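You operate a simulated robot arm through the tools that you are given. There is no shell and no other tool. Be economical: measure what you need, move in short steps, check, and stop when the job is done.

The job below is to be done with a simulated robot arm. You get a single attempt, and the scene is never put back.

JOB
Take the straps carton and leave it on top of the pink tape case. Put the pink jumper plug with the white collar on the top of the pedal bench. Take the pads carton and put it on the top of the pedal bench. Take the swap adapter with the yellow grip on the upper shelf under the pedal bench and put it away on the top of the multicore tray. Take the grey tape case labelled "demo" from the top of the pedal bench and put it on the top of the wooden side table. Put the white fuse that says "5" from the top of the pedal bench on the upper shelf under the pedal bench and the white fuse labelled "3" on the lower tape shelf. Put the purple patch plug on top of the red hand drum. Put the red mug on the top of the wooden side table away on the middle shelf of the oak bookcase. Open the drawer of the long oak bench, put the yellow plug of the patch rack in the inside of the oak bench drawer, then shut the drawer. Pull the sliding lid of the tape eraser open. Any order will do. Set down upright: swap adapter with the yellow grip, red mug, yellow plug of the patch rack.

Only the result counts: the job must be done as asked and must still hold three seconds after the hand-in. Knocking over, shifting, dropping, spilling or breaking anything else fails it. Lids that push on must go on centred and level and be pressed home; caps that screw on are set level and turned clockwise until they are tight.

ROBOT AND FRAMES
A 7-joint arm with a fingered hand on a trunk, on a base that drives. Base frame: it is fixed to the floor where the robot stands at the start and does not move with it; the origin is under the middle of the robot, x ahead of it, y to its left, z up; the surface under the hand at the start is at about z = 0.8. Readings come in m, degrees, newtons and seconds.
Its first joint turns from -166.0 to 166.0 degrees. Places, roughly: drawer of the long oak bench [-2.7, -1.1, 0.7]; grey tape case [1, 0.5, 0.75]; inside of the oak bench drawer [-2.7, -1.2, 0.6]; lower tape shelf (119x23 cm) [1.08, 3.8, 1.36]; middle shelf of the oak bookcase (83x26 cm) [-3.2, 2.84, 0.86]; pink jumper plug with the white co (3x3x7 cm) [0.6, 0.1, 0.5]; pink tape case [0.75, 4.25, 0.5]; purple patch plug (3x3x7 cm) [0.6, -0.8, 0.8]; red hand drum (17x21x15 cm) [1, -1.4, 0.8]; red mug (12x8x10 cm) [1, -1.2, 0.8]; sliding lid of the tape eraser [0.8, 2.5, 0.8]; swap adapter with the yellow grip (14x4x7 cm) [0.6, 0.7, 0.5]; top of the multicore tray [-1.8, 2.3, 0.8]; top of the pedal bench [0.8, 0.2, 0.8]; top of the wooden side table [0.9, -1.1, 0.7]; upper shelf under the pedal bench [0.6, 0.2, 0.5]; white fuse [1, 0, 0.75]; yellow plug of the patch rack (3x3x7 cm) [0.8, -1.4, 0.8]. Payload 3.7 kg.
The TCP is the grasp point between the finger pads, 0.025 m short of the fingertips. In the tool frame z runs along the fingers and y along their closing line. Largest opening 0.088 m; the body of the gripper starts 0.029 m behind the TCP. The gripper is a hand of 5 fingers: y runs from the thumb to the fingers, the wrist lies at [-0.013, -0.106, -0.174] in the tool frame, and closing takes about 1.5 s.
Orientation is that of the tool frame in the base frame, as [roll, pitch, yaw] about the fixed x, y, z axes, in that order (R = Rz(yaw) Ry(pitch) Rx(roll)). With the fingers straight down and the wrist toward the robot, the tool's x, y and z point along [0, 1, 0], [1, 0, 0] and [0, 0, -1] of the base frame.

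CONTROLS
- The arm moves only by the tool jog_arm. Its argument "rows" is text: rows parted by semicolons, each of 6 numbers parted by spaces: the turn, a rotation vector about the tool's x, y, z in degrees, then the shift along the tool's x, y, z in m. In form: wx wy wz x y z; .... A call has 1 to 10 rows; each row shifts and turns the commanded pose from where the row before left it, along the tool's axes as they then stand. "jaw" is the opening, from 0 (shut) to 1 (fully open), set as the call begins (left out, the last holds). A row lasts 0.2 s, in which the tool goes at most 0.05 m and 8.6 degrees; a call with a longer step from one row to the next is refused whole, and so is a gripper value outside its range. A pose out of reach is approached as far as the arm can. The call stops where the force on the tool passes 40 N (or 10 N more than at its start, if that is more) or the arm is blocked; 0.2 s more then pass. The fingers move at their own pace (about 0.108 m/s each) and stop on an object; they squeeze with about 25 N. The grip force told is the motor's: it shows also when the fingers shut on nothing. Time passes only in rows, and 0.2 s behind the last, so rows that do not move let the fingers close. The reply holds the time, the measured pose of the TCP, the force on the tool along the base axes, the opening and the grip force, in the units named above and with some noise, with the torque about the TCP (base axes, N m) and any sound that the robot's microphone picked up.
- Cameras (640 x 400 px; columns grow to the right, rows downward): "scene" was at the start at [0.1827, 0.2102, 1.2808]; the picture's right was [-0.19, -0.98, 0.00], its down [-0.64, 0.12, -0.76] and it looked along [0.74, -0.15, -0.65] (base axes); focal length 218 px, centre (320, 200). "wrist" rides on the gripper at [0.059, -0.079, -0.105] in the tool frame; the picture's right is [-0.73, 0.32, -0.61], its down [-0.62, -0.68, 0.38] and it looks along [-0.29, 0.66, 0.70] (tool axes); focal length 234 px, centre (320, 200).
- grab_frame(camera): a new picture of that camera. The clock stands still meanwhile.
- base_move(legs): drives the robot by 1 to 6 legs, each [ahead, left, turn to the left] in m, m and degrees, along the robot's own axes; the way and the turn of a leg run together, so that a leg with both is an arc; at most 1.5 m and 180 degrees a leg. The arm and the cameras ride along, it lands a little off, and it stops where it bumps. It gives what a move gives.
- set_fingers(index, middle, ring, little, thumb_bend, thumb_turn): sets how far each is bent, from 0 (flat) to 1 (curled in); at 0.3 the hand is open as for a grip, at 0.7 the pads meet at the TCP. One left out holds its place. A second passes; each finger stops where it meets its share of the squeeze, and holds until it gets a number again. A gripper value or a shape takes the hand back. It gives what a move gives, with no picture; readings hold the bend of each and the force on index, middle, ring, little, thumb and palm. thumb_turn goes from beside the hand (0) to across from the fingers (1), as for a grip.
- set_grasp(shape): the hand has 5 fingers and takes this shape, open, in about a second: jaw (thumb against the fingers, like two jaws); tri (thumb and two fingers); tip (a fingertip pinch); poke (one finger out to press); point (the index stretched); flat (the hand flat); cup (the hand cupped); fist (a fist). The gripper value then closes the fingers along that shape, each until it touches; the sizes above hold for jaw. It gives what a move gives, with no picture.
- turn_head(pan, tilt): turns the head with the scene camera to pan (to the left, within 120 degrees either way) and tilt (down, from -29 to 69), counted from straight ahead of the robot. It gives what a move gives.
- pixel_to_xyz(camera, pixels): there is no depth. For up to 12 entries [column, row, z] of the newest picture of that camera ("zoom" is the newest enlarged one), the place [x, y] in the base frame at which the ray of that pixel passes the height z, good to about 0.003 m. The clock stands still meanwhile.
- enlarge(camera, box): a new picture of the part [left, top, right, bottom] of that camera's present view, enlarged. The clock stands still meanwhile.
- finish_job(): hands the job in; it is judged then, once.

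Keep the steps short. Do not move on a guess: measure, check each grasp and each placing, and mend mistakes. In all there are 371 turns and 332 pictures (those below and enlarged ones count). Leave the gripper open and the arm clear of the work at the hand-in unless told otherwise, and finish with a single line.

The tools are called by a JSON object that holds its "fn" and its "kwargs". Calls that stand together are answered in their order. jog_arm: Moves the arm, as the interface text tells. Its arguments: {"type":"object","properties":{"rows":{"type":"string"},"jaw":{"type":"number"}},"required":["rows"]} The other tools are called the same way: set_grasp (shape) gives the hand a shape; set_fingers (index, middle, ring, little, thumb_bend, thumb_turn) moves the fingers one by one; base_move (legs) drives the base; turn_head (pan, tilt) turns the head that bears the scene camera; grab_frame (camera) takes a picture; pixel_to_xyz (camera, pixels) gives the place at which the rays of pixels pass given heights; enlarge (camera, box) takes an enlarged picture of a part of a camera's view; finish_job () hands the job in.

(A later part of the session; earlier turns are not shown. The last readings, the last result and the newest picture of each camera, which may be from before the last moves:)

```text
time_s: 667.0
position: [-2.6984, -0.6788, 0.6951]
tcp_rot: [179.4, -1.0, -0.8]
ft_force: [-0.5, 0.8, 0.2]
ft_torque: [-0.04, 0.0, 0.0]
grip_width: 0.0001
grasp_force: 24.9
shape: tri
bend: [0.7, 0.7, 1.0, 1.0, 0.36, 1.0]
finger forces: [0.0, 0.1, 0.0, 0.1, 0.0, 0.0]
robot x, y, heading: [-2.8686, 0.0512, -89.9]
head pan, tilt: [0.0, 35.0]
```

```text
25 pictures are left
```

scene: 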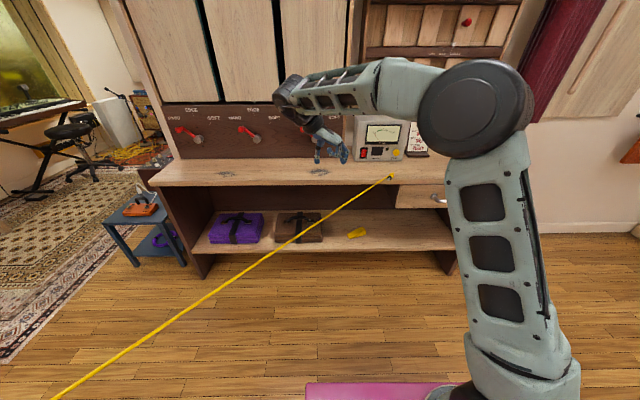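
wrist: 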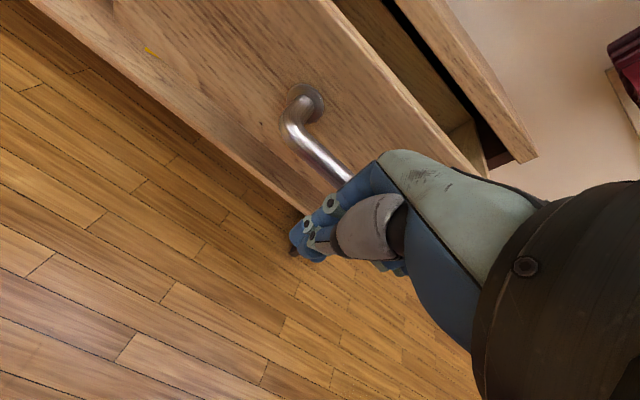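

{"fn": "jog_arm", "kwargs": {"rows": "0 0 0 0 0.01 0;0 0 0 0 0.01 0;0 0 0 0 0.01 0;0 0 0 0 0.01 0;0 0 0 0 0.01 0;0 0 0 0 0.01 0;0 0 0 0 0.01 0;0 0 0 0 0.01 0;0 0 0 0 0.01 0;0 0 0 0 0.01 0"}}

{"fn": "jog_arm", "kwargs": {"rows": "0 0 0 0 0.01 0;0 0 0 0 0.01 0;0 0 0 0 0.01 0;0 0 0 0 0.01 0;0 0 0 0 0.01 0;0 0 0 0 0.01 0;0 0 0 0 0.01 0;0 0 0 0 0.01 0;0 0 0 0 0.01 0;0 0 0 0 0.01 0"}}

{"fn": "jog_arm", "kwargs": {"rows": "0 0 0 0 0.01 0;0 0 0 0 0.01 0;0 0 0 0 0.01 0;0 0 0 0 0.01 0;0 0 0 0 0.01 0;0 0 0 0 0.008 0;0 0 0 0 0.008 0;0 0 0 0 0.006 0;0 0 0 0 0.006 0;0 0 0 0 0 0"}}

{"fn": "grab_frame", "kwargs": {"camera": "wrist"}}

```text
time_s: 669.2
position: [-2.6973, -0.7822, 0.6975]
tcp_rot: [179.5, -1.0, -0.8]
ft_force: [-0.7, -0.7, -0.4]
ft_torque: [-0.01, 0.0, 0.02]
grip_width: 0.0
grasp_force: 25.0
shape: tri
bend: [0.7, 0.7, 1.0, 1.0, 0.36, 1.0]
finger forces: [0.0, 0.0, 0.0, 0.0, 0.0, 0.1]
robot x, y, heading: [-2.8745, 0.055, -89.7]
head pan, tilt: [0.0, 35.0]
```

```text
time_s: 671.4
position: [-2.7004, -0.8813, 0.6994]
tcp_rot: [179.5, -0.9, -0.9]
ft_force: [-0.2, -0.2, 0.0]
ft_torque: [0.0, -0.01, 0.02]
grip_width: 0.0
grasp_force: 25.2
shape: tri
bend: [0.7, 0.7, 1.0, 1.0, 0.36, 1.0]
finger forces: [0.1, 0.0, 0.1, 0.1, 0.0, 0.0]
robot x, y, heading: [-2.8729, 0.0542, -89.6]
head pan, tilt: [0.0, 35.0]
```

```text
time_s: 673.1
position: [-2.7013, -0.944, 0.6989]
tcp_rot: [179.6, -1.1, -0.8]
ft_force: [-5.8, 26.4, 15.7]
ft_torque: [0.22, 0.24, -0.24]
grip_width: 0.0
grasp_force: 25.1
shape: tri
bend: [0.7, 0.7, 1.0, 1.0, 0.33, 1.0]
finger forces: [0.0, 31.2, 0.0, 0.0, 0.0, 0.1]
robot x, y, heading: [-2.8739, 0.0551, -89.9]
head pan, tilt: [0.0, 35.0]
stopped in row 8: the force on the tool passed its limit at 45 N (the readings are from after the stop); the commanded pose is now the measured one
```

```text
24 pictures are left
```

wrist: 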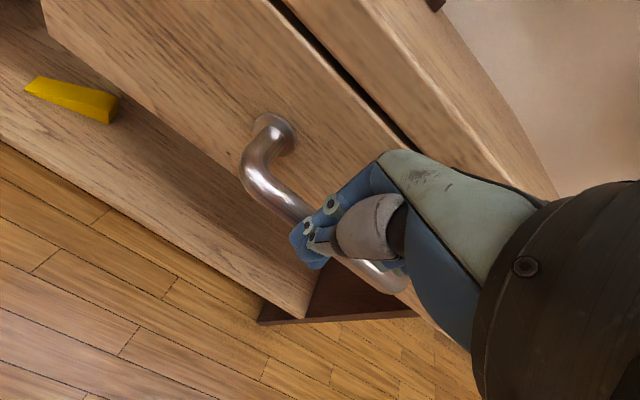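

The drawer is shut. Next is the red mug. I'll withdraw, drive back the same way to the side table, and set the hand to thumb-left at 45°.

{"fn": "jog_arm", "kwargs": {"rows": "0 0 0 0 -0.03 0;0 0 0 0 -0.03 0;0 0 0 0 0 -0.045;0 0 0 0 0 -0.045;0 0 0 0 0 -0.045;0 0 0 0 0 -0.045;0 0 0 0 0 -0.045;0 0 0 0 0 -0.045;0 0 0 0 0 -0.045;0 0 0 0 0 0", "jaw": 1}}

{"fn": "base_move", "kwargs": {"legs": [[0.12, 1.2, 0], [0, 1.17, 0]]}}

{"fn": "base_move", "kwargs": {"legs": [[0, 0, 90]]}}

{"fn": "jog_arm", "kwargs": {"rows": "0 0 8.5 0 0 0;0 0 8.5 0 0 0;0 0 8.5 0 0 0;0 0 8.5 0 0 0;0 0 8.5 0 0 0;0 0 8.5 0 0 0;0 0 8.5 0 0 0;0 0 8.5 0 0 0;0 0 8.5 0 0 0;0 0 8.5 0 0 0"}}

{"fn": "jog_arm", "kwargs": {"rows": "0 0 5 0 0 0;0 7.5 0 0 0 0;0 7.5 0 0 0 0;0 7.5 0 0 0 0;0 7.5 0 0 0 0;0 7.5 0 0 0 0;0 7.5 0 0 0 0;0 0 0 0 0 0"}}

```text
time_s: 675.3
position: [-2.7064, -0.8808, 1.0119]
tcp_rot: [179.7, -1.0, -0.7]
ft_force: [0.1, -0.8, 0.0]
ft_torque: [0.03, 0.02, 0.0]
grip_width: 0.0875
grasp_force: 0.1
shape: tri
bend: [0.3, 0.3, 0.99, 0.99, 0.3, 0.98]
finger forces: [0.1, 0.0, 0.1, 0.0, 0.0, 0.1]
robot x, y, heading: [-2.8734, 0.0556, -89.9]
head pan, tilt: [0.0, 35.0]
```

```text
time_s: 686.9
position: [-0.3053, -0.9262, 1.0123]
tcp_rot: [179.8, -1.0, 1.8]
ft_force: [0.7, 0.6, -0.7]
ft_torque: [-0.02, 0.0, 0.01]
grip_width: 0.0876
grasp_force: 0.1
shape: tri
bend: [0.3, 0.3, 0.99, 0.99, 0.3, 0.98]
finger forces: [0.0, 0.0, 0.0, 0.1, 0.0, 0.0]
robot x, y, heading: [-0.5135, -0.0004, -87.1]
head pan, tilt: [0.0, 35.0]
```

```text
time_s: 691.1
position: [0.4066, 0.2321, 1.0131]
tcp_rot: [179.6, -1.0, 93.2]
ft_force: [0.5, 0.9, -0.6]
ft_torque: [-0.02, -0.02, 0.01]
grip_width: 0.0877
grasp_force: 0.0
shape: tri
bend: [0.3, 0.3, 0.99, 0.99, 0.3, 0.98]
finger forces: [0.0, 0.0, 0.0, 0.1, 0.1, 0.1]
robot x, y, heading: [-0.5139, 0.0002, 3.8]
head pan, tilt: [0.0, 35.0]
```

```text
time_s: 693.4
position: [0.4056, 0.2321, 1.013]
tcp_rot: [-179.1, -0.4, 8.1]
ft_force: [-0.7, -1.1, -0.2]
ft_torque: [0.04, 0.03, -0.05]
grip_width: 0.0878
grasp_force: 0.1
shape: tri
bend: [0.3, 0.3, 0.99, 0.99, 0.3, 0.98]
finger forces: [0.1, 0.0, 0.0, 0.0, 0.0, 0.0]
robot x, y, heading: [-0.5139, 0.0013, 4.1]
head pan, tilt: [0.0, 35.0]
```

```text
time_s: 695.1
position: [0.4072, 0.2315, 1.012]
tcp_rot: [-178.5, -45.4, 2.1]
ft_force: [0.4, 0.3, -0.7]
ft_torque: [0.01, 0.02, -0.01]
grip_width: 0.0879
grasp_force: 0.1
shape: tri
bend: [0.3, 0.3, 0.99, 0.99, 0.3, 0.98]
finger forces: [0.0, 0.0, 0.0, 0.1, 0.1, 0.0]
robot x, y, heading: [-0.5144, -0.0011, 4.2]
head pan, tilt: [0.0, 35.0]
```

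{"fn": "base_move", "kwargs": {"legs": [[0, 0, -4], [0.3, -0.3, 0], [0.15, -0.6, 0], [0.03, -0.4, 0]]}}

{"fn": "grab_frame", "kwargs": {"camera": "wrist"}}

{"fn": "pixel_to_xyz", "kwargs": {"camera": "wrist", "pixels": [[320, 200, 0.85]]}}

```text
time_s: 703.3
position: [0.9089, -1.096, 1.0122]
tcp_rot: [-178.6, -45.2, -1.3]
ft_force: [-0.2, 0.3, -0.8]
ft_torque: [-0.03, 0.0, 0.0]
grip_width: 0.0875
grasp_force: 0.0
shape: tri
bend: [0.3, 0.3, 0.99, 0.99, 0.3, 0.98]
finger forces: [0.0, 0.0, 0.0, 0.1, 0.1, 0.0]
robot x, y, heading: [-0.0276, -1.2688, 0.6]
head pan, tilt: [0.0, 35.0]
```

```text
23 pictures are left
```

wrist: 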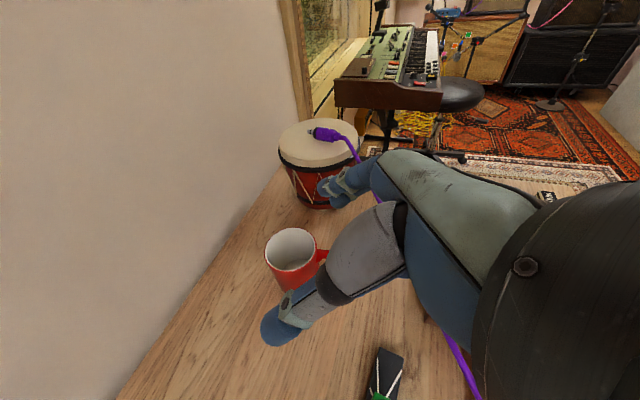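

```text
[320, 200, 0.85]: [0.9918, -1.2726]
```

{"fn": "pixel_to_xyz", "kwargs": {"camera": "wrist", "pixels": [[266, 248, 0.85], [316, 244, 0.85], [291, 230, 0.85], [292, 268, 0.85], [291, 249, 0.85], [326, 254, 0.82]]}}

```text
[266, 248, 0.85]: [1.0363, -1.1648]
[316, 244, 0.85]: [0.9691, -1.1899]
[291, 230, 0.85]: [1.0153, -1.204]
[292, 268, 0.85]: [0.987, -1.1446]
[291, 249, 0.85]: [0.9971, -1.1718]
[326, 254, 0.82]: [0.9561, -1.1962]
```

{"fn": "jog_arm", "kwargs": {"rows": "0 -7.5 0 0 0.02 0;0 -7.5 0 0 0.023 0;0 0 0 -0.002 0 0.045;0 0 0 -0.002 0 0.045;0 0 0 -0.002 0 0.045;0 0 0 -0.002 0 0.03;0 0 0 0 0 0"}}

{"fn": "grab_frame", "kwargs": {"camera": "wrist"}}

```text
time_s: 704.9
position: [0.9848, -1.1375, 0.8676]
tcp_rot: [-178.9, -30.4, -0.8]
ft_force: [0.1, 0.2, 0.6]
ft_torque: [-0.04, 0.0, 0.03]
grip_width: 0.0878
grasp_force: 0.0
shape: tri
bend: [0.3, 0.3, 0.99, 0.99, 0.3, 0.98]
finger forces: [0.0, 0.0, 0.0, 0.0, 0.1, 0.1]
robot x, y, heading: [-0.0246, -1.2706, 0.2]
head pan, tilt: [0.0, 35.0]
```

```text
22 pictures are left
```

wrist: 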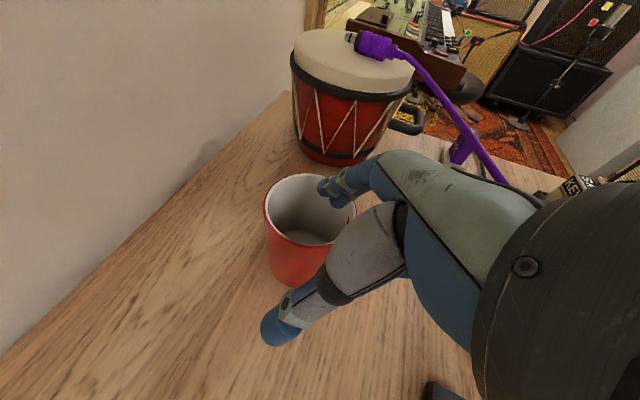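

{"fn": "jog_arm", "kwargs": {"rows": "0 0 0 -0.004 0 0.02;0 0 0 -0.003 0 0.014;0 0 0 0 0 0"}}

{"fn": "jog_arm", "kwargs": {"rows": "0 0 0 0 0 0;0 0 0 0 0 0;0 0 0 0 0 0;0 0 0 0 0 0;0 0 0 0 0 0", "jaw": 0}}

{"fn": "jog_arm", "kwargs": {"rows": "0 0 0 0.015 0 -0.026;0 0 0 0.015 0 -0.026;0 0 0 0 0 0"}}

{"fn": "grab_frame", "kwargs": {"camera": "wrist"}}

```text
time_s: 705.7
position: [0.9973, -1.1361, 0.8326]
tcp_rot: [-178.9, -30.4, -0.9]
ft_force: [0.3, -0.3, -0.4]
ft_torque: [-0.01, -0.03, 0.02]
grip_width: 0.0877
grasp_force: 0.1
shape: tri
bend: [0.3, 0.3, 0.99, 0.99, 0.3, 0.98]
finger forces: [0.0, 0.0, 0.1, 0.0, 0.1, 0.0]
robot x, y, heading: [-0.0276, -1.2716, 0.5]
head pan, tilt: [0.0, 35.0]
```

```text
time_s: 706.9
position: [0.9956, -1.1366, 0.8334]
tcp_rot: [-178.9, -30.2, -0.9]
ft_force: [-0.7, 0.1, 0.9]
ft_torque: [0.01, -0.02, -0.01]
grip_width: 0.0006
grasp_force: 24.8
shape: tri
bend: [0.73, 0.59, 1.0, 1.0, 0.35, 1.0]
finger forces: [11.5, 10.7, 0.0, 0.1, 22.0, 0.0]
robot x, y, heading: [-0.0221, -1.2702, 0.7]
head pan, tilt: [0.0, 35.0]
```

```text
time_s: 707.7
position: [0.9964, -1.1373, 0.8924]
tcp_rot: [-178.8, -30.2, -1.0]
ft_force: [-0.5, -0.9, -2.7]
ft_torque: [0.1, -0.01, -0.02]
grip_width: 0.0004
grasp_force: 24.6
shape: tri
bend: [0.73, 0.59, 1.0, 1.0, 0.35, 1.0]
finger forces: [14.4, 12.2, 0.0, 0.0, 25.2, 0.0]
robot x, y, heading: [-0.0228, -1.2686, 0.6]
head pan, tilt: [0.0, 35.0]
```

```text
21 pictures are left
```

wrist: 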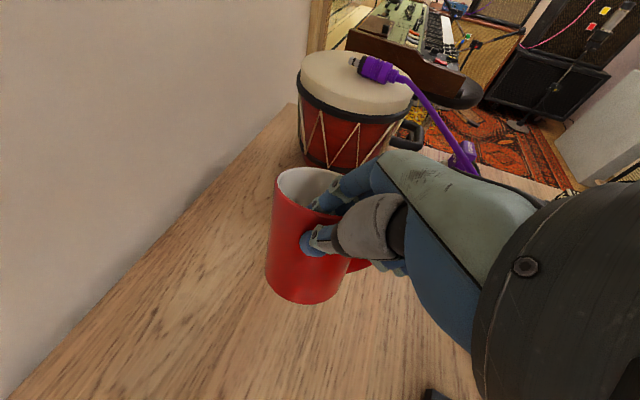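

The mug is held level by its wall. I'll raise it and drive to the bookcase, going round the wheeled screen.

{"fn": "jog_arm", "kwargs": {"rows": "0 0 0 0.02 0 -0.035;0 0 0 0.02 0 -0.035;0 0 0 0.02 0 -0.035;0 0 0 0.02 0 -0.035;0 0 0 0.02 0 -0.035;0 0 0 0 0 0"}}

{"fn": "base_move", "kwargs": {"legs": [[-0.03, 0.4, 0], [-0.2, 0.6, 0], [-0.3, 0.3, 0], [0, 0, -90], [0, 0, -90]]}}

{"fn": "base_move", "kwargs": {"legs": [[0, -1.4, 0]]}}

{"fn": "turn_head", "kwargs": {"pan": 0, "tilt": 20}}

{"fn": "grab_frame", "kwargs": {"camera": "scene"}}

```text
time_s: 709.1
position: [0.995, -1.1416, 1.0956]
tcp_rot: [-178.9, -30.4, -1.0]
ft_force: [-0.3, -0.1, -2.7]
ft_torque: [0.07, 0.04, -0.02]
grip_width: 0.0
grasp_force: 25.1
shape: tri
bend: [0.73, 0.59, 1.0, 1.0, 0.35, 1.0]
finger forces: [14.2, 12.2, 0.0, 0.0, 25.2, 0.0]
robot x, y, heading: [-0.0249, -1.2718, 0.6]
head pan, tilt: [0.0, 35.0]
```

```text
time_s: 724.5
position: [-1.5976, -0.1323, 1.0952]
tcp_rot: [-178.9, -30.3, 179.3]
ft_force: [0.3, 0.5, -1.9]
ft_torque: [-0.09, -0.01, 0.03]
grip_width: 0.0002
grasp_force: 24.6
shape: tri
bend: [0.73, 0.59, 1.0, 1.0, 0.35, 1.0]
finger forces: [13.8, 11.8, 0.0, 0.0, 23.9, 0.0]
robot x, y, heading: [-0.5797, -0.0008, -179.4]
head pan, tilt: [0.0, 35.0]
```

```text
time_s: 728.4
position: [-1.6001, 0.5538, 1.0938]
tcp_rot: [-177.9, -30.0, -179.8]
ft_force: [7.9, -27.9, -1.0]
ft_torque: [-0.66, -0.12, 0.14]
grip_width: 0.0001
grasp_force: 25.2
shape: tri
bend: [0.75, 0.75, 1.0, 1.0, 0.18, 1.0]
finger forces: [1.5, 2.2, 0.0, 0.0, 31.7, 0.0]
robot x, y, heading: [-0.5819, 0.6993, -179.4]
head pan, tilt: [0.0, 35.0]
stopped in leg 1: the force on the tool passed its limit at 48 N (the readings are from after the stop); the commanded pose is now the measured one
```

```text
time_s: 729.1
position: [-1.5994, 0.5582, 1.0933]
tcp_rot: [-178.2, -30.1, 179.9]
ft_force: [10.4, -36.7, 1.3]
ft_torque: [-0.85, -0.23, 0.17]
grip_width: 0.0
grasp_force: 25.2
shape: tri
bend: [0.75, 0.75, 1.0, 1.0, 0.12, 1.0]
finger forces: [0.0, 0.0, 0.0, 0.1, 36.9, 0.1]
robot x, y, heading: [-0.5855, 0.7005, -179.7]
head pan, tilt: [0.0, 20.0]
```

```text
20 pictures are left
```

scene: 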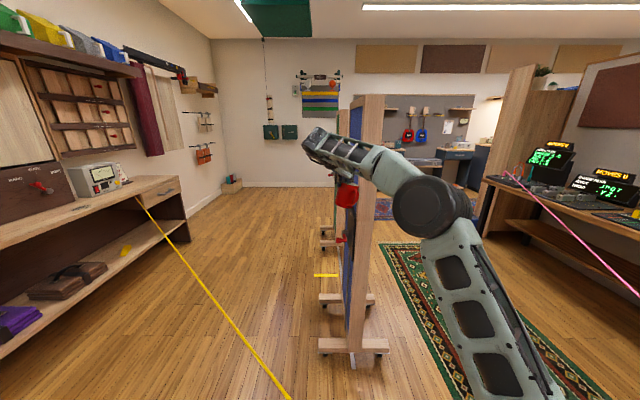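

The hand touched the screen. I'll back away sideways at once and check the mug.

{"fn": "base_move", "kwargs": {"legs": [[0, 0.1, 0]]}}

{"fn": "grab_frame", "kwargs": {"camera": "wrist"}}

```text
time_s: 730.3
position: [-1.5994, 0.4588, 1.0944]
tcp_rot: [-178.2, -30.1, 179.8]
ft_force: [-0.4, -0.3, -2.7]
ft_torque: [-0.12, -0.03, 0.06]
grip_width: 0.0001
grasp_force: 24.8
shape: tri
bend: [0.74, 0.59, 1.0, 1.0, 0.31, 1.0]
finger forces: [8.0, 12.7, 0.0, 0.0, 18.2, 0.0]
robot x, y, heading: [-0.582, 0.5956, -179.6]
head pan, tilt: [0.0, 20.0]
```

```text
19 pictures are left
```

wrist: 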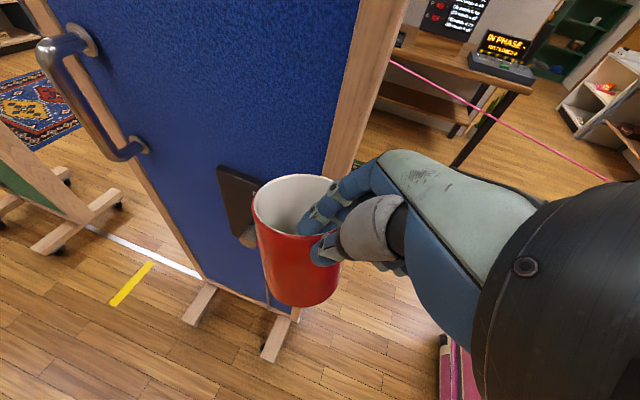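

The mug is still held upright. I'll back away from the screen, then strafe clear of it and go on along y≈1.4.

{"fn": "base_move", "kwargs": {"legs": [[-0.32, 0, 0], [0, -0.8, 0]]}}

{"fn": "base_move", "kwargs": {"legs": [[1.0, 0, 0], [1.0, 0, 0]]}}

{"fn": "turn_head", "kwargs": {"pan": -25, "tilt": 20}}

{"fn": "grab_frame", "kwargs": {"camera": "scene"}}

```text
time_s: 736.4
position: [-1.2839, 1.2787, 1.0945]
tcp_rot: [-178.2, -30.0, 179.3]
ft_force: [0.1, -0.4, -3.8]
ft_torque: [-0.13, -0.04, -0.02]
grip_width: 0.0002
grasp_force: 24.9
shape: tri
bend: [0.74, 0.59, 1.0, 1.0, 0.31, 1.0]
finger forces: [8.2, 12.7, 0.0, 0.0, 18.4, 0.0]
robot x, y, heading: [-0.2648, 1.4119, -179.9]
head pan, tilt: [0.0, 20.0]
```

```text
time_s: 746.6
position: [-3.3336, 1.2996, 1.0939]
tcp_rot: [-178.1, -30.0, 179.0]
ft_force: [-0.6, 0.3, -3.4]
ft_torque: [-0.07, -0.02, 0.06]
grip_width: 0.0
grasp_force: 25.1
shape: tri
bend: [0.74, 0.59, 1.0, 1.0, 0.31, 1.0]
finger forces: [8.3, 12.9, 0.0, 0.0, 18.8, 0.0]
robot x, y, heading: [-2.3139, 1.4261, 179.7]
head pan, tilt: [0.0, 20.0]
```

```text
time_s: 747.5
position: [-3.3329, 1.3002, 1.0944]
tcp_rot: [-178.3, -30.0, 179.0]
ft_force: [0.3, -0.4, -3.1]
ft_torque: [-0.09, -0.03, 0.01]
grip_width: 0.0
grasp_force: 24.7
shape: tri
bend: [0.74, 0.59, 1.0, 1.0, 0.31, 1.0]
finger forces: [8.3, 12.9, 0.0, 0.1, 18.8, 0.0]
robot x, y, heading: [-2.316, 1.425, 179.7]
head pan, tilt: [-25.0, 20.0]
```

```text
18 pictures are left
```

scene: 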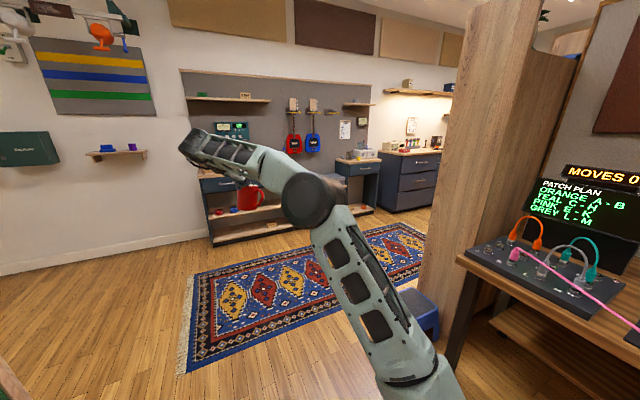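

{"fn": "pixel_to_xyz", "kwargs": {"camera": "scene", "pixels": [[213, 247, 0.0], [410, 205, 0.0], [180, 375, 0.0], [420, 300, 0.0], [440, 325, 0.0], [345, 205, 0.0]]}}

```text
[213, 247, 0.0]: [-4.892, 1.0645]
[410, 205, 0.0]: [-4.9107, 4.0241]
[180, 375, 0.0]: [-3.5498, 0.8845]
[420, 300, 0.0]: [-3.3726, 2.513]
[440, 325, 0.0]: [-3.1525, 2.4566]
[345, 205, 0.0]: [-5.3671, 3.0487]
```

{"fn": "jog_arm", "kwargs": {"rows": "0 0 0 -0.035 0 -0.02;0 0 0 -0.035 0 -0.02;0 0 0 -0.035 0 -0.02;0 0 0 -0.035 0 -0.02;0 0 0 -0.035 0 -0.02;0 0 0 -0.035 0 -0.02;0 0 0 -0.035 0 -0.02;0 0 0 0 0 0"}}

{"fn": "base_move", "kwargs": {"legs": [[1.2, 0, 0], [0, 0, -90]]}}

{"fn": "base_move", "kwargs": {"legs": [[0, 0.7, 0], [1.35, 0, 0], [0, 0, -90]]}}

{"fn": "turn_head", "kwargs": {"pan": 0, "tilt": 20}}

{"fn": "grab_frame", "kwargs": {"camera": "scene"}}

```text
time_s: 749.3
position: [-3.0505, 1.3007, 1.0941]
tcp_rot: [-178.1, -30.1, 179.0]
ft_force: [-0.5, -0.7, -2.6]
ft_torque: [-0.08, -0.03, 0.03]
grip_width: 0.0
grasp_force: 25.7
shape: tri
bend: [0.74, 0.59, 1.0, 1.0, 0.32, 1.0]
finger forces: [7.9, 13.3, 0.1, 0.1, 18.8, 0.0]
robot x, y, heading: [-2.3158, 1.4236, 179.9]
head pan, tilt: [-25.0, 20.0]
```

```text
time_s: 759.2
position: [-3.6416, 2.1847, 1.0926]
tcp_rot: [-178.2, -30.1, 88.5]
ft_force: [0.5, -0.3, -3.1]
ft_torque: [-0.04, 0.08, -0.01]
grip_width: 0.0001
grasp_force: 25.2
shape: tri
bend: [0.74, 0.59, 1.0, 1.0, 0.32, 1.0]
finger forces: [8.2, 13.6, 0.1, 0.1, 19.6, 0.0]
robot x, y, heading: [-3.5172, 1.4476, 89.1]
head pan, tilt: [-25.0, 20.0]
```

```text
time_s: 773.1
position: [-3.487, 2.9178, 1.0929]
tcp_rot: [-178.2, -30.1, -0.6]
ft_force: [0.6, 0.6, -2.8]
ft_torque: [0.09, 0.03, 0.0]
grip_width: 0.0
grasp_force: 25.4
shape: tri
bend: [0.74, 0.59, 1.0, 1.0, 0.33, 1.0]
finger forces: [8.1, 14.0, 0.1, 0.1, 19.9, 0.1]
robot x, y, heading: [-4.2203, 2.7866, 0.1]
head pan, tilt: [-25.0, 20.0]
```

```text
time_s: 774.0
position: [-3.4873, 2.9174, 1.0948]
tcp_rot: [-178.1, -30.1, -0.6]
ft_force: [0.3, 0.1, -1.8]
ft_torque: [0.07, 0.08, 0.0]
grip_width: 0.0002
grasp_force: 24.7
shape: tri
bend: [0.74, 0.59, 1.0, 1.0, 0.33, 1.0]
finger forces: [8.1, 14.0, 0.0, 0.0, 20.0, 0.1]
robot x, y, heading: [-4.2222, 2.7863, 0.0]
head pan, tilt: [0.0, 20.0]
```

```text
17 pictures are left
```

scene: 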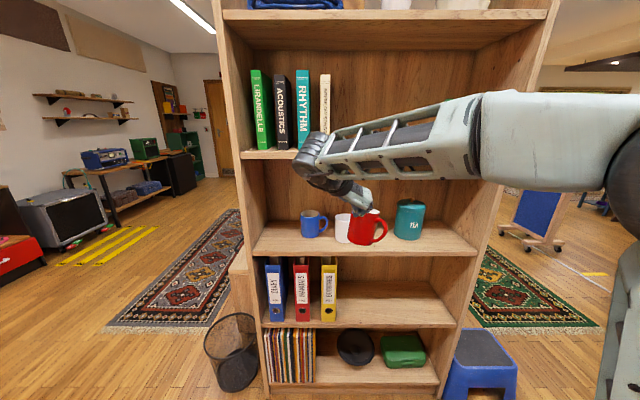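

{"fn": "pixel_to_xyz", "kwargs": {"camera": "scene", "pixels": [[258, 253, 0.86], [475, 253, 0.86], [300, 237, 0.86], [328, 237, 0.86], [396, 238, 0.86], [423, 238, 0.86], [345, 243, 0.86], [260, 155, 1.2], [455, 225, 0.86]]}}

{"fn": "enlarge", "kwargs": {"camera": "scene", "box": [240, 140, 480, 270]}}

```text
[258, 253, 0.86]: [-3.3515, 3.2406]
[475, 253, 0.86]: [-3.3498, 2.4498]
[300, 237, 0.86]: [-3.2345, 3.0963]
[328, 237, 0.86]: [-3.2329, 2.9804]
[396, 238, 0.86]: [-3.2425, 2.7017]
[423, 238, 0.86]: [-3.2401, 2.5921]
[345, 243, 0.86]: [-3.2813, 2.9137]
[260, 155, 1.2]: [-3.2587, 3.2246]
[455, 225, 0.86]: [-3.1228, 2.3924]
```

```text
2.67 times, centred on (360, 205) of scene
```

zoom: 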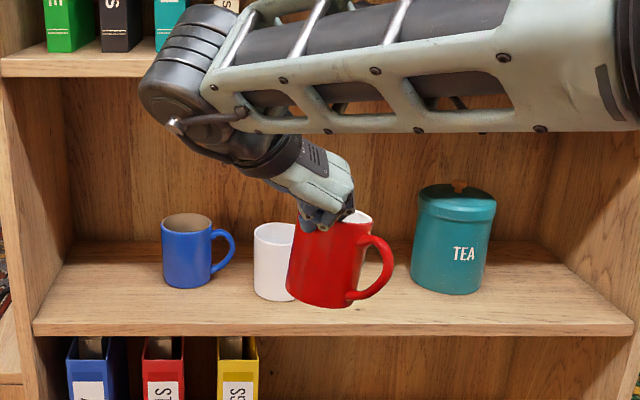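

The middle shelf is at z≈0.86 with its front at x≈−3.35. There's a gap between the white mug (right edge y≈2.875) and the TEA can (left edge y≈2.70). I'll lower in front of it and go in.

{"fn": "jog_arm", "kwargs": {"rows": "0 0 0 -0.02 0 0.035;0 0 0 -0.02 0 0.035;0 0 0 -0.02 0 0.035;0 0 0 0 0 0"}}

{"fn": "base_move", "kwargs": {"legs": [[0, -0.087, 0], [0.13, 0, 0]]}}

{"fn": "enlarge", "kwargs": {"camera": "scene", "box": [240, 130, 480, 280]}}

{"fn": "pixel_to_xyz", "kwargs": {"camera": "zoom", "pixels": [[320, 300, 0.86]]}}

```text
time_s: 775.0
position: [-3.4871, 2.9189, 0.971]
tcp_rot: [-178.1, -30.1, -0.4]
ft_force: [0.4, -0.4, -3.4]
ft_torque: [0.07, 0.06, 0.01]
grip_width: 0.0
grasp_force: 25.3
shape: tri
bend: [0.74, 0.59, 1.0, 1.0, 0.33, 1.0]
finger forces: [8.0, 14.2, 0.0, 0.0, 19.9, 0.0]
robot x, y, heading: [-4.2223, 2.7875, 0.2]
head pan, tilt: [0.0, 20.0]
```

```text
time_s: 777.0
position: [-3.3715, 2.8341, 0.9779]
tcp_rot: [-178.0, -30.7, -0.2]
ft_force: [-5.3, 2.7, 10.5]
ft_torque: [-0.03, 0.3, -0.06]
grip_width: 0.0002
grasp_force: 24.9
shape: tri
bend: [0.74, 0.58, 1.0, 1.0, 0.35, 1.0]
finger forces: [9.9, 16.4, 0.1, 0.0, 30.2, 0.1]
robot x, y, heading: [-4.1085, 2.7006, 0.2]
head pan, tilt: [0.0, 20.0]
stopped in leg 2: the force on the tool passed its limit at 51 N (the readings are from after the stop); the commanded pose is now the measured one
```

```text
2.67 times, centred on (360, 205) of scene
```

zoom: 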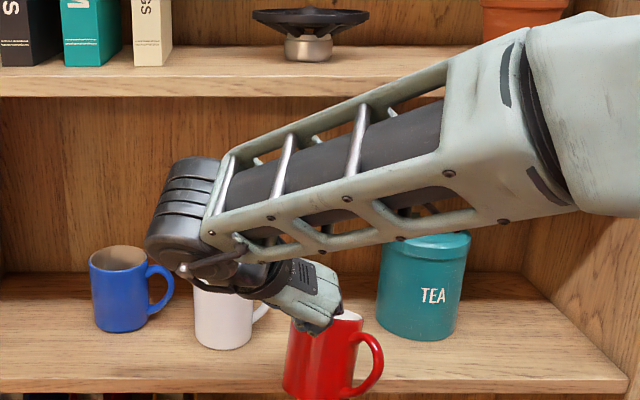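

```text
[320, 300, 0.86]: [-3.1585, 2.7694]
```

{"fn": "pixel_to_xyz", "kwargs": {"camera": "zoom", "pixels": [[268, 330, 0.88], [250, 345, 0.86], [380, 325, 0.87], [320, 395, 0.87]]}}

{"fn": "base_move", "kwargs": {"legs": [[-0.05, 0, 0]]}}

{"fn": "jog_arm", "kwargs": {"rows": "0 0 0 0.018 0 -0.031;0 0 0 0.01 0 -0.017;0 0 0 0 0 0"}}

{"fn": "base_move", "kwargs": {"legs": [[0.06, 0, 0]]}}

{"fn": "grab_frame", "kwargs": {"camera": "wrist"}}

```text
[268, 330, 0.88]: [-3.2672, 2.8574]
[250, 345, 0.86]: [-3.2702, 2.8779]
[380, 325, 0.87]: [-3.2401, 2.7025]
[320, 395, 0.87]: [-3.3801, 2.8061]
```

```text
time_s: 777.9
position: [-3.4205, 2.8332, 0.9762]
tcp_rot: [-178.0, -30.7, -0.3]
ft_force: [-0.4, 0.3, -2.5]
ft_torque: [0.11, 0.04, -0.03]
grip_width: 0.0003
grasp_force: 25.4
shape: tri
bend: [0.74, 0.59, 1.0, 1.0, 0.34, 1.0]
finger forces: [8.5, 16.0, 0.0, 0.0, 21.2, 0.1]
robot x, y, heading: [-4.1559, 2.6964, 0.1]
head pan, tilt: [0.0, 20.0]
```

```text
time_s: 778.7
position: [-3.4225, 2.8316, 1.0308]
tcp_rot: [-178.1, -30.6, -0.3]
ft_force: [0.7, 0.2, -3.2]
ft_torque: [0.09, 0.07, -0.01]
grip_width: 0.0
grasp_force: 24.7
shape: tri
bend: [0.74, 0.59, 1.0, 1.0, 0.35, 1.0]
finger forces: [8.3, 15.8, 0.1, 0.0, 21.0, 0.1]
robot x, y, heading: [-4.1591, 2.7001, 0.2]
head pan, tilt: [0.0, 20.0]
```

```text
time_s: 779.7
position: [-3.3605, 2.8324, 1.0298]
tcp_rot: [-178.1, -30.7, -0.3]
ft_force: [0.1, -1.0, -2.9]
ft_torque: [0.07, 0.06, -0.01]
grip_width: 0.0
grasp_force: 24.6
shape: tri
bend: [0.74, 0.59, 1.0, 1.0, 0.35, 1.0]
finger forces: [8.0, 15.7, 0.0, 0.1, 20.9, 0.1]
robot x, y, heading: [-4.0943, 2.696, 0.3]
head pan, tilt: [0.0, 20.0]
```

```text
14 pictures are left
```

wrist: 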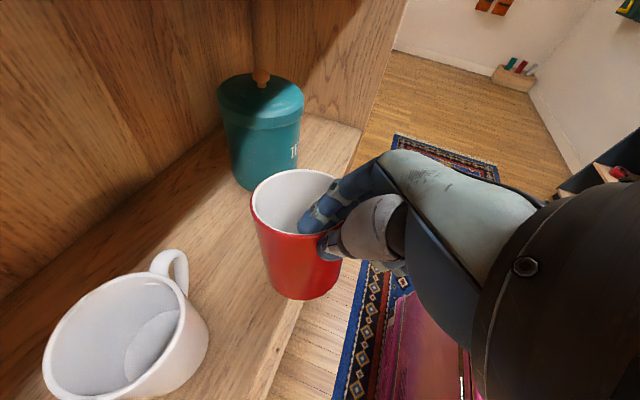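

{"fn": "base_move", "kwargs": {"legs": [[0.06, -0.01, 0]]}}

{"fn": "jog_arm", "kwargs": {"rows": "0 0 0 -0.012 0 0.021;0 0 0 -0.01 0 0.017;0 0 0 0 0 0;0 0 0 -0.005 0 0.0085;0 0 0 0 0 0"}}

{"fn": "jog_arm", "kwargs": {"rows": "0 0 0 -0.003 0 0.005;0 0 0 0 0 0;0 0 0 0 0 0"}}

```text
time_s: 780.7
position: [-3.3008, 2.8215, 1.0312]
tcp_rot: [-177.9, -30.7, -0.5]
ft_force: [0.0, 0.8, -2.6]
ft_torque: [0.09, 0.03, 0.0]
grip_width: 0.0
grasp_force: 25.1
shape: tri
bend: [0.74, 0.59, 1.0, 1.0, 0.35, 1.0]
finger forces: [7.9, 15.7, 0.2, 0.0, 20.7, 0.1]
robot x, y, heading: [-4.0352, 2.69, 0.0]
head pan, tilt: [0.0, 20.0]
```

```text
time_s: 781.9
position: [-3.2996, 2.8238, 0.9784]
tcp_rot: [-178.1, -30.6, -0.4]
ft_force: [0.4, 0.6, -3.2]
ft_torque: [0.11, 0.06, 0.0]
grip_width: 0.0
grasp_force: 25.7
shape: tri
bend: [0.74, 0.59, 1.0, 1.0, 0.35, 1.0]
finger forces: [7.9, 15.6, 0.1, 0.1, 20.9, 0.0]
robot x, y, heading: [-4.0371, 2.6858, 0.1]
head pan, tilt: [0.0, 20.0]
```

```text
time_s: 782.7
position: [-3.3004, 2.8229, 0.9711]
tcp_rot: [-178.0, -30.8, -0.5]
ft_force: [-1.3, 1.9, 1.2]
ft_torque: [-0.03, 0.05, -0.05]
grip_width: 0.0
grasp_force: 25.3
shape: tri
bend: [0.74, 0.59, 1.0, 1.0, 0.35, 1.0]
finger forces: [7.4, 16.0, 0.1, 0.1, 21.3, 0.0]
robot x, y, heading: [-4.037, 2.6911, 0.1]
head pan, tilt: [0.0, 20.0]
```

{"fn": "jog_arm", "kwargs": {"rows": "0 0 0 -0.0015 0 0.0025;0 0 0 0 0 0;0 0 0 0 0 0"}}

{"fn": "jog_arm", "kwargs": {"rows": "0 0 0 0 0 0;0 0 0 0 0 0;0 0 0 0 0 0", "jaw": 0.3}}

{"fn": "grab_frame", "kwargs": {"camera": "wrist"}}

```text
time_s: 783.5
position: [-3.3006, 2.822, 0.9685]
tcp_rot: [-178.0, -30.7, -0.4]
ft_force: [-1.0, -0.7, 0.2]
ft_torque: [0.0, -0.01, -0.01]
grip_width: 0.0
grasp_force: 24.9
shape: tri
bend: [0.74, 0.59, 1.0, 1.0, 0.35, 1.0]
finger forces: [7.3, 16.1, 0.0, 0.1, 20.2, 0.0]
robot x, y, heading: [-4.0337, 2.6907, 0.5]
head pan, tilt: [0.0, 20.0]
```

```text
time_s: 784.3
position: [-3.2997, 2.8224, 0.9679]
tcp_rot: [-178.0, -30.6, -0.4]
ft_force: [1.6, 1.1, -0.6]
ft_torque: [-0.01, -0.03, -0.01]
grip_width: 0.0263
grasp_force: 0.1
shape: tri
bend: [0.74, 0.54, 0.99, 0.99, 0.74, 1.0]
finger forces: [0.0, 0.3, 0.0, 0.0, 0.0, 0.0]
robot x, y, heading: [-4.0342, 2.6928, 0.3]
head pan, tilt: [0.0, 20.0]
```

```text
13 pictures are left
```

wrist: 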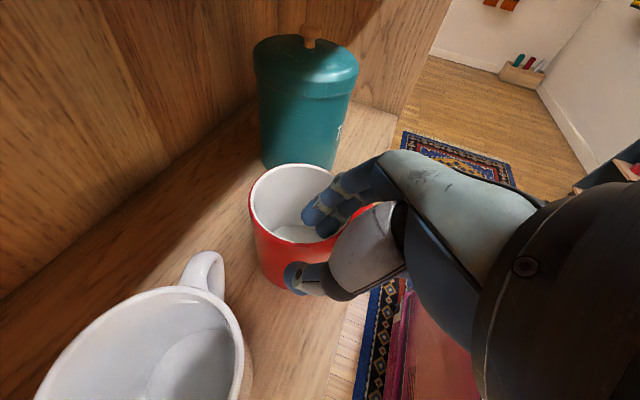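

The mug stands upright on the shelf. I'll draw the fingers out along the tool axis and back away.

{"fn": "jog_arm", "kwargs": {"rows": "0 0 0 0 0 -0.02;0 0 0 0 0 -0.03;0 0 0 0 0 -0.03;0 0 0 -0.02 0 -0.03;0 0 0 -0.03 0 -0.02;0 0 0 -0.035 0 -0.02;0 0 0 0 0 0"}}

{"fn": "base_move", "kwargs": {"legs": [[-0.18, 0, 0]]}}

{"fn": "enlarge", "kwargs": {"camera": "scene", "box": [240, 130, 480, 280]}}

```text
time_s: 785.9
position: [-3.4497, 2.8207, 1.0555]
tcp_rot: [-178.1, -30.7, -0.4]
ft_force: [0.4, 0.9, 0.0]
ft_torque: [0.0, 0.0, -0.03]
grip_width: 0.026
grasp_force: 0.0
shape: tri
bend: [0.74, 0.53, 0.99, 0.99, 0.74, 1.0]
finger forces: [0.0, 0.0, 0.0, 0.0, 0.0, 0.1]
robot x, y, heading: [-4.0316, 2.6873, 0.2]
head pan, tilt: [0.0, 20.0]
```

```text
time_s: 787.4
position: [-3.6249, 2.8184, 1.055]
tcp_rot: [-177.9, -30.7, -0.6]
ft_force: [0.6, -0.2, 0.1]
ft_torque: [0.01, -0.03, 0.04]
grip_width: 0.0265
grasp_force: 0.1
shape: tri
bend: [0.74, 0.53, 0.99, 0.99, 0.74, 1.0]
finger forces: [0.1, 0.0, 0.0, 0.0, 0.0, 0.1]
robot x, y, heading: [-4.2085, 2.6886, -0.1]
head pan, tilt: [0.0, 20.0]
```

```text
2.67 times, centred on (360, 205) of scene
```

zoom: 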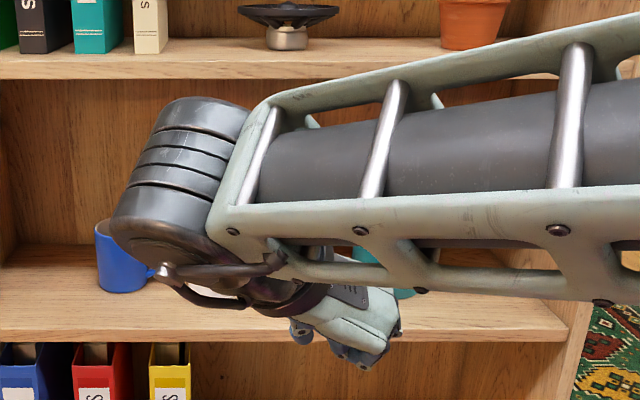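

Last is fuse "3". I'll drive back to the pedal bench along y≈1.42 and set the tool vertical on the way.

{"fn": "base_move", "kwargs": {"legs": [[0, -1.25, 0], [1.3, 0, 0], [1.3, 0, 0], [0.95, 0, 0]]}}

{"fn": "jog_arm", "kwargs": {"rows": "0 -7.5 0 0 0 0;0 -7.5 0 0 0 0;0 -7.5 0 0 0 0;0 -7.5 0 0 0 0;0 0 -8.5 0 0 0;0 0 -8.5 0 0 0;0 0 -8.5 0 0 0;0 0 -8.5 0 0 0;0 0 -8.5 0 0 0;0 0 -8.5 0 0 0", "jaw": 0.7}}

{"fn": "jog_arm", "kwargs": {"rows": "0 0 -8.5 0 0 0;0 0 -8.5 0 0 0;0 0 -8.5 0 0 0;0 0 -8.5 0 0 0;0 0 -5 0 0 0;0 0 0 0 0 0"}}

{"fn": "base_move", "kwargs": {"legs": [[0, -1.42, 0]]}}

```text
time_s: 810.3
position: [-0.1268, 1.5368, 1.0558]
tcp_rot: [-178.1, -30.7, -0.4]
ft_force: [-1.1, 0.5, -1.1]
ft_torque: [-0.02, 0.0, 0.0]
grip_width: 0.026
grasp_force: 0.1
shape: tri
bend: [0.74, 0.53, 0.99, 0.99, 0.74, 1.0]
finger forces: [0.0, 0.0, 0.0, 0.0, 0.1, 0.0]
robot x, y, heading: [-0.712, 1.4056, -0.1]
head pan, tilt: [0.0, 20.0]
```

```text
time_s: 812.5
position: [-0.1265, 1.5376, 1.0561]
tcp_rot: [-179.5, -1.7, 51.5]
ft_force: [0.0, 0.0, -0.4]
ft_torque: [-0.01, -0.01, -0.03]
grip_width: 0.0616
grasp_force: 0.1
shape: tri
bend: [0.27, 0.37, 0.99, 0.99, 0.58, 0.99]
finger forces: [0.1, 0.0, 0.0, 0.0, 0.1, 0.1]
robot x, y, heading: [-0.7089, 1.4069, -0.1]
head pan, tilt: [0.0, 20.0]
```

```text
time_s: 813.9
position: [-0.1268, 1.5373, 1.0552]
tcp_rot: [179.3, -1.6, 90.5]
ft_force: [-0.2, -0.2, 0.0]
ft_torque: [-0.04, -0.02, 0.01]
grip_width: 0.0614
grasp_force: 0.0
shape: tri
bend: [0.27, 0.37, 0.99, 0.99, 0.58, 0.99]
finger forces: [0.0, 0.0, 0.0, 0.0, 0.1, 0.0]
robot x, y, heading: [-0.7141, 1.4052, 0.1]
head pan, tilt: [0.0, 20.0]
```

```text
time_s: 821.0
position: [-0.1226, 0.1222, 1.0561]
tcp_rot: [179.3, -1.6, 91.0]
ft_force: [-0.4, -0.2, 0.3]
ft_torque: [0.04, -0.03, 0.04]
grip_width: 0.0616
grasp_force: 0.1
shape: tri
bend: [0.27, 0.37, 0.99, 0.99, 0.58, 0.99]
finger forces: [0.1, 0.0, 0.0, 0.0, 0.1, 0.0]
robot x, y, heading: [-0.7061, -0.0133, 0.2]
head pan, tilt: [0.0, 20.0]
```

{"fn": "base_move", "kwargs": {"legs": [[0.6, -0.12, 0]]}}

{"fn": "jog_arm", "kwargs": {"rows": "0 0 0 0 0.045 0;0 0 0 0 0.045 0;0 0 0 0 0.045 0;0 0 0 0 0.045 0;0 0 0 0 0.045 0;0 0 0 0 0.045 0;0 0 0 0 0.04 0;0 0 0 0 0 0.04;0 0 0 0 0 0.04;0 0 0 0 0 0"}}

{"fn": "grab_frame", "kwargs": {"camera": "wrist"}}

```text
time_s: 824.5
position: [0.4806, 0.0034, 1.055]
tcp_rot: [179.2, -1.6, 90.6]
ft_force: [-0.5, 0.2, -0.1]
ft_torque: [-0.01, 0.01, -0.03]
grip_width: 0.0612
grasp_force: 0.1
shape: tri
bend: [0.27, 0.37, 0.99, 0.99, 0.58, 0.99]
finger forces: [0.1, 0.0, 0.0, 0.1, 0.1, 0.0]
robot x, y, heading: [-0.108, -0.1261, -0.0]
head pan, tilt: [0.0, 20.0]
```

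```text
time_s: 826.6
position: [0.7906, 0.0095, 0.9795]
tcp_rot: [179.4, -1.6, 90.6]
ft_force: [-0.5, 0.4, 0.6]
ft_torque: [0.01, 0.0, -0.02]
grip_width: 0.0615
grasp_force: 0.1
shape: tri
bend: [0.27, 0.37, 0.99, 0.99, 0.58, 0.99]
finger forces: [0.0, 0.0, 0.0, 0.0, 0.0, 0.0]
robot x, y, heading: [-0.1045, -0.1284, -0.4]
head pan, tilt: [0.0, 20.0]
```

```text
11 pictures are left
```

wrist: 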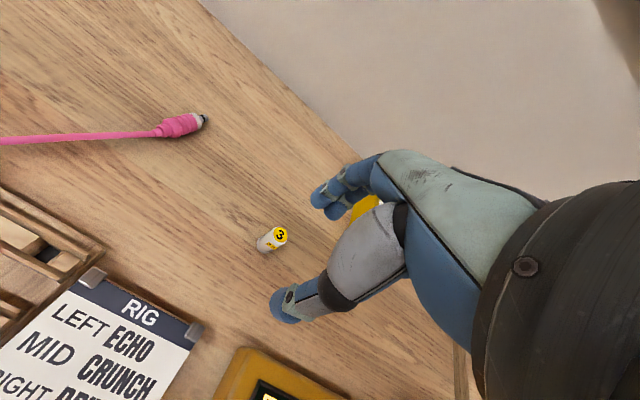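

{"fn": "pixel_to_xyz", "kwargs": {"camera": "wrist", "pixels": [[281, 234, 0.843], [264, 246, 0.8]]}}

```text
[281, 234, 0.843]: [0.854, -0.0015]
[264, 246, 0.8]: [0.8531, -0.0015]
```

{"fn": "jog_arm", "kwargs": {"rows": "0 0 0 -0.006 0.032 0;0 0 0 -0.005 0.031 0;0 0 0 0 0 0.045;0 0 0 0 0 0.045;0 0 0 0 0 0.035;0 0 0 0 0 0.018;0 0 0 0 0 0"}}

{"fn": "jog_arm", "kwargs": {"rows": "0 0 0 0 0 0;0 0 0 0 0 0;0 0 0 0 0 0;0 0 0 0 0 0", "jaw": 0}}

{"fn": "jog_arm", "kwargs": {"rows": "0 0 0 0 0 -0.045;0 0 0 0 0 -0.045;0 0 0 0 0 -0.045;0 0 0 0 -0.03 -0.03;0 0 0 0 -0.045 0;0 0 0 0 -0.045 0;0 0 0 0 -0.045 0;0 0 0 0 -0.045 0;0 0 0 0 -0.045 0;0 0 0 0 0 0"}}

{"fn": "grab_frame", "kwargs": {"camera": "wrist"}}

```text
time_s: 828.2
position: [0.8542, 0.0026, 0.8379]
tcp_rot: [179.2, -1.7, 90.6]
ft_force: [0.3, -0.9, 0.3]
ft_torque: [-0.02, 0.03, 0.04]
grip_width: 0.0616
grasp_force: 0.1
shape: tri
bend: [0.27, 0.37, 0.99, 0.99, 0.58, 0.99]
finger forces: [0.0, 0.0, 0.1, 0.0, 0.1, 0.0]
robot x, y, heading: [-0.1053, -0.1299, 0.2]
head pan, tilt: [0.0, 20.0]
```

```text
time_s: 829.2
position: [0.8538, 0.003, 0.8381]
tcp_rot: [179.3, -1.7, 90.4]
ft_force: [-1.0, 0.0, 0.1]
ft_torque: [0.01, 0.0, 0.05]
grip_width: 0.0126
grasp_force: 25.4
shape: tri
bend: [0.72, 0.59, 1.0, 1.0, 0.75, 1.0]
finger forces: [7.8, 13.6, 0.1, 0.0, 20.2, 0.1]
robot x, y, heading: [-0.1045, -0.126, -0.1]
head pan, tilt: [0.0, 20.0]
```

```text
time_s: 831.5
position: [0.5994, -0.0068, 0.9987]
tcp_rot: [179.2, -1.6, 90.6]
ft_force: [-0.1, 0.2, 0.1]
ft_torque: [-0.02, 0.0, -0.01]
grip_width: 0.0124
grasp_force: 24.5
shape: tri
bend: [0.72, 0.59, 1.0, 1.0, 0.75, 1.0]
finger forces: [8.3, 14.4, 0.0, 0.0, 20.1, 0.1]
robot x, y, heading: [-0.1044, -0.1268, 0.2]
head pan, tilt: [0.0, 20.0]
```

```text
10 pictures are left
```

wrist: 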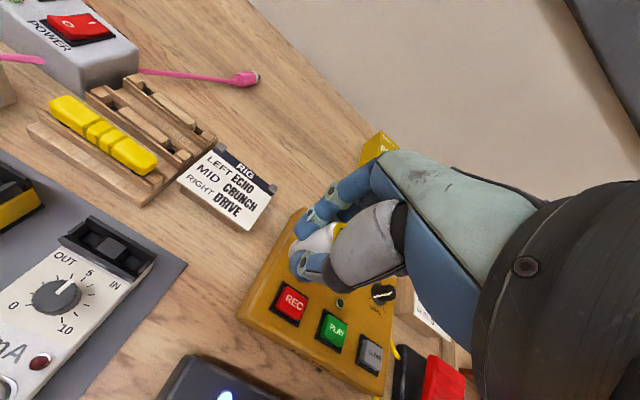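

Fuse 3 is held. I'll raise it, then drive left along the corridor to the tape shelves.

{"fn": "jog_arm", "kwargs": {"rows": "0 0 0 0 -0.01 -0.045;0 0 0 0 -0.01 -0.045;0 0 0 0 0 -0.045;0 0 0 0 0 -0.045;0 0 0 0 0 0"}}

{"fn": "base_move", "kwargs": {"legs": [[-0.1, 0.3, 0], [0, 1.4, 0], [0.03, 0.5, 0]]}}

{"fn": "base_move", "kwargs": {"legs": [[0.14, 0.2, 0], [0, 1.3, 0]]}}

{"fn": "turn_head", "kwargs": {"pan": 0, "tilt": 5}}

{"fn": "grab_frame", "kwargs": {"camera": "scene"}}

```text
time_s: 832.6
position: [0.5761, -0.0101, 1.1789]
tcp_rot: [179.4, -1.6, 90.7]
ft_force: [0.5, 0.9, 1.3]
ft_torque: [-0.01, -0.01, 0.01]
grip_width: 0.0125
grasp_force: 25.0
shape: tri
bend: [0.72, 0.59, 1.0, 1.0, 0.75, 1.0]
finger forces: [8.8, 15.0, 0.0, 0.0, 20.0, 0.0]
robot x, y, heading: [-0.104, -0.1271, 0.1]
head pan, tilt: [0.0, 20.0]
```

```text
time_s: 843.7
position: [0.4127, 2.1945, 1.1778]
tcp_rot: [179.3, -1.6, 94.0]
ft_force: [0.7, -0.3, -0.3]
ft_torque: [0.01, 0.0, -0.01]
grip_width: 0.0126
grasp_force: 25.2
shape: tri
bend: [0.72, 0.59, 1.0, 1.0, 0.75, 1.0]
finger forces: [8.8, 15.1, 0.0, 0.0, 19.9, 0.0]
robot x, y, heading: [-0.2563, 2.0356, 3.4]
head pan, tilt: [0.0, 20.0]
```

```text
time_s: 848.0
position: [0.5178, 2.7869, 1.1771]
tcp_rot: [179.5, -1.6, 94.2]
ft_force: [0.9, -1.2, -0.8]
ft_torque: [-0.02, 0.03, 0.03]
grip_width: 0.0128
grasp_force: 25.6
shape: tri
bend: [0.72, 0.59, 1.0, 1.0, 0.75, 1.0]
finger forces: [8.7, 15.1, 0.1, 0.1, 20.1, 0.0]
robot x, y, heading: [-0.154, 2.6272, 4.1]
head pan, tilt: [0.0, 20.0]
stopped in leg 2: the robot was blocked; the commanded pose is now the measured one
```

```text
time_s: 848.8
position: [0.5158, 2.7869, 1.1781]
tcp_rot: [179.4, -1.6, 94.3]
ft_force: [0.4, 0.3, -0.8]
ft_torque: [-0.03, -0.01, 0.04]
grip_width: 0.0122
grasp_force: 24.9
shape: tri
bend: [0.72, 0.59, 1.0, 1.0, 0.75, 1.0]
finger forces: [8.8, 15.0, 0.1, 0.0, 20.0, 0.1]
robot x, y, heading: [-0.1548, 2.6268, 4.1]
head pan, tilt: [0.0, 5.0]
```

```text
9 pictures are left
```

scene: 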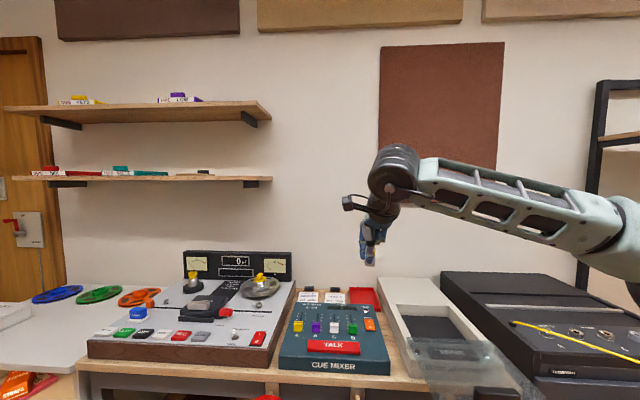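

The deck's rear corner met the plant, so I'll move ahead, straighten, and carry on; then check the plant.

{"fn": "base_move", "kwargs": {"legs": [[0.04, -0.06, 0], [0.12, 0, -4], [0, 0.3, 0]]}}

{"fn": "turn_head", "kwargs": {"pan": 119, "tilt": 50}}

{"fn": "grab_frame", "kwargs": {"camera": "scene"}}

```text
time_s: 852.3
position: [0.6945, 2.9896, 1.178]
tcp_rot: [179.3, -1.7, 89.8]
ft_force: [-0.6, 0.3, 0.3]
ft_torque: [-0.01, 0.01, -0.02]
grip_width: 0.0127
grasp_force: 25.2
shape: tri
bend: [0.72, 0.59, 1.0, 1.0, 0.75, 1.0]
finger forces: [8.8, 15.1, 0.0, 0.0, 19.9, 0.0]
robot x, y, heading: [0.015, 2.8795, -0.6]
head pan, tilt: [0.0, 5.0]
```

```text
time_s: 854.3
position: [0.695, 2.9889, 1.1781]
tcp_rot: [179.3, -1.6, 89.9]
ft_force: [-0.2, 0.2, -0.5]
ft_torque: [0.01, -0.03, -0.02]
grip_width: 0.0122
grasp_force: 25.1
shape: tri
bend: [0.72, 0.59, 1.0, 1.0, 0.75, 1.0]
finger forces: [8.8, 15.1, 0.0, 0.0, 20.0, 0.0]
robot x, y, heading: [0.0152, 2.8784, -0.7]
head pan, tilt: [119.0, 50.0]
```

```text
8 pictures are left
```

scene: 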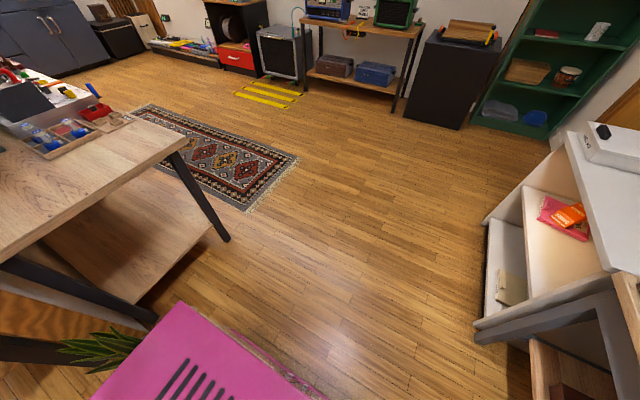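

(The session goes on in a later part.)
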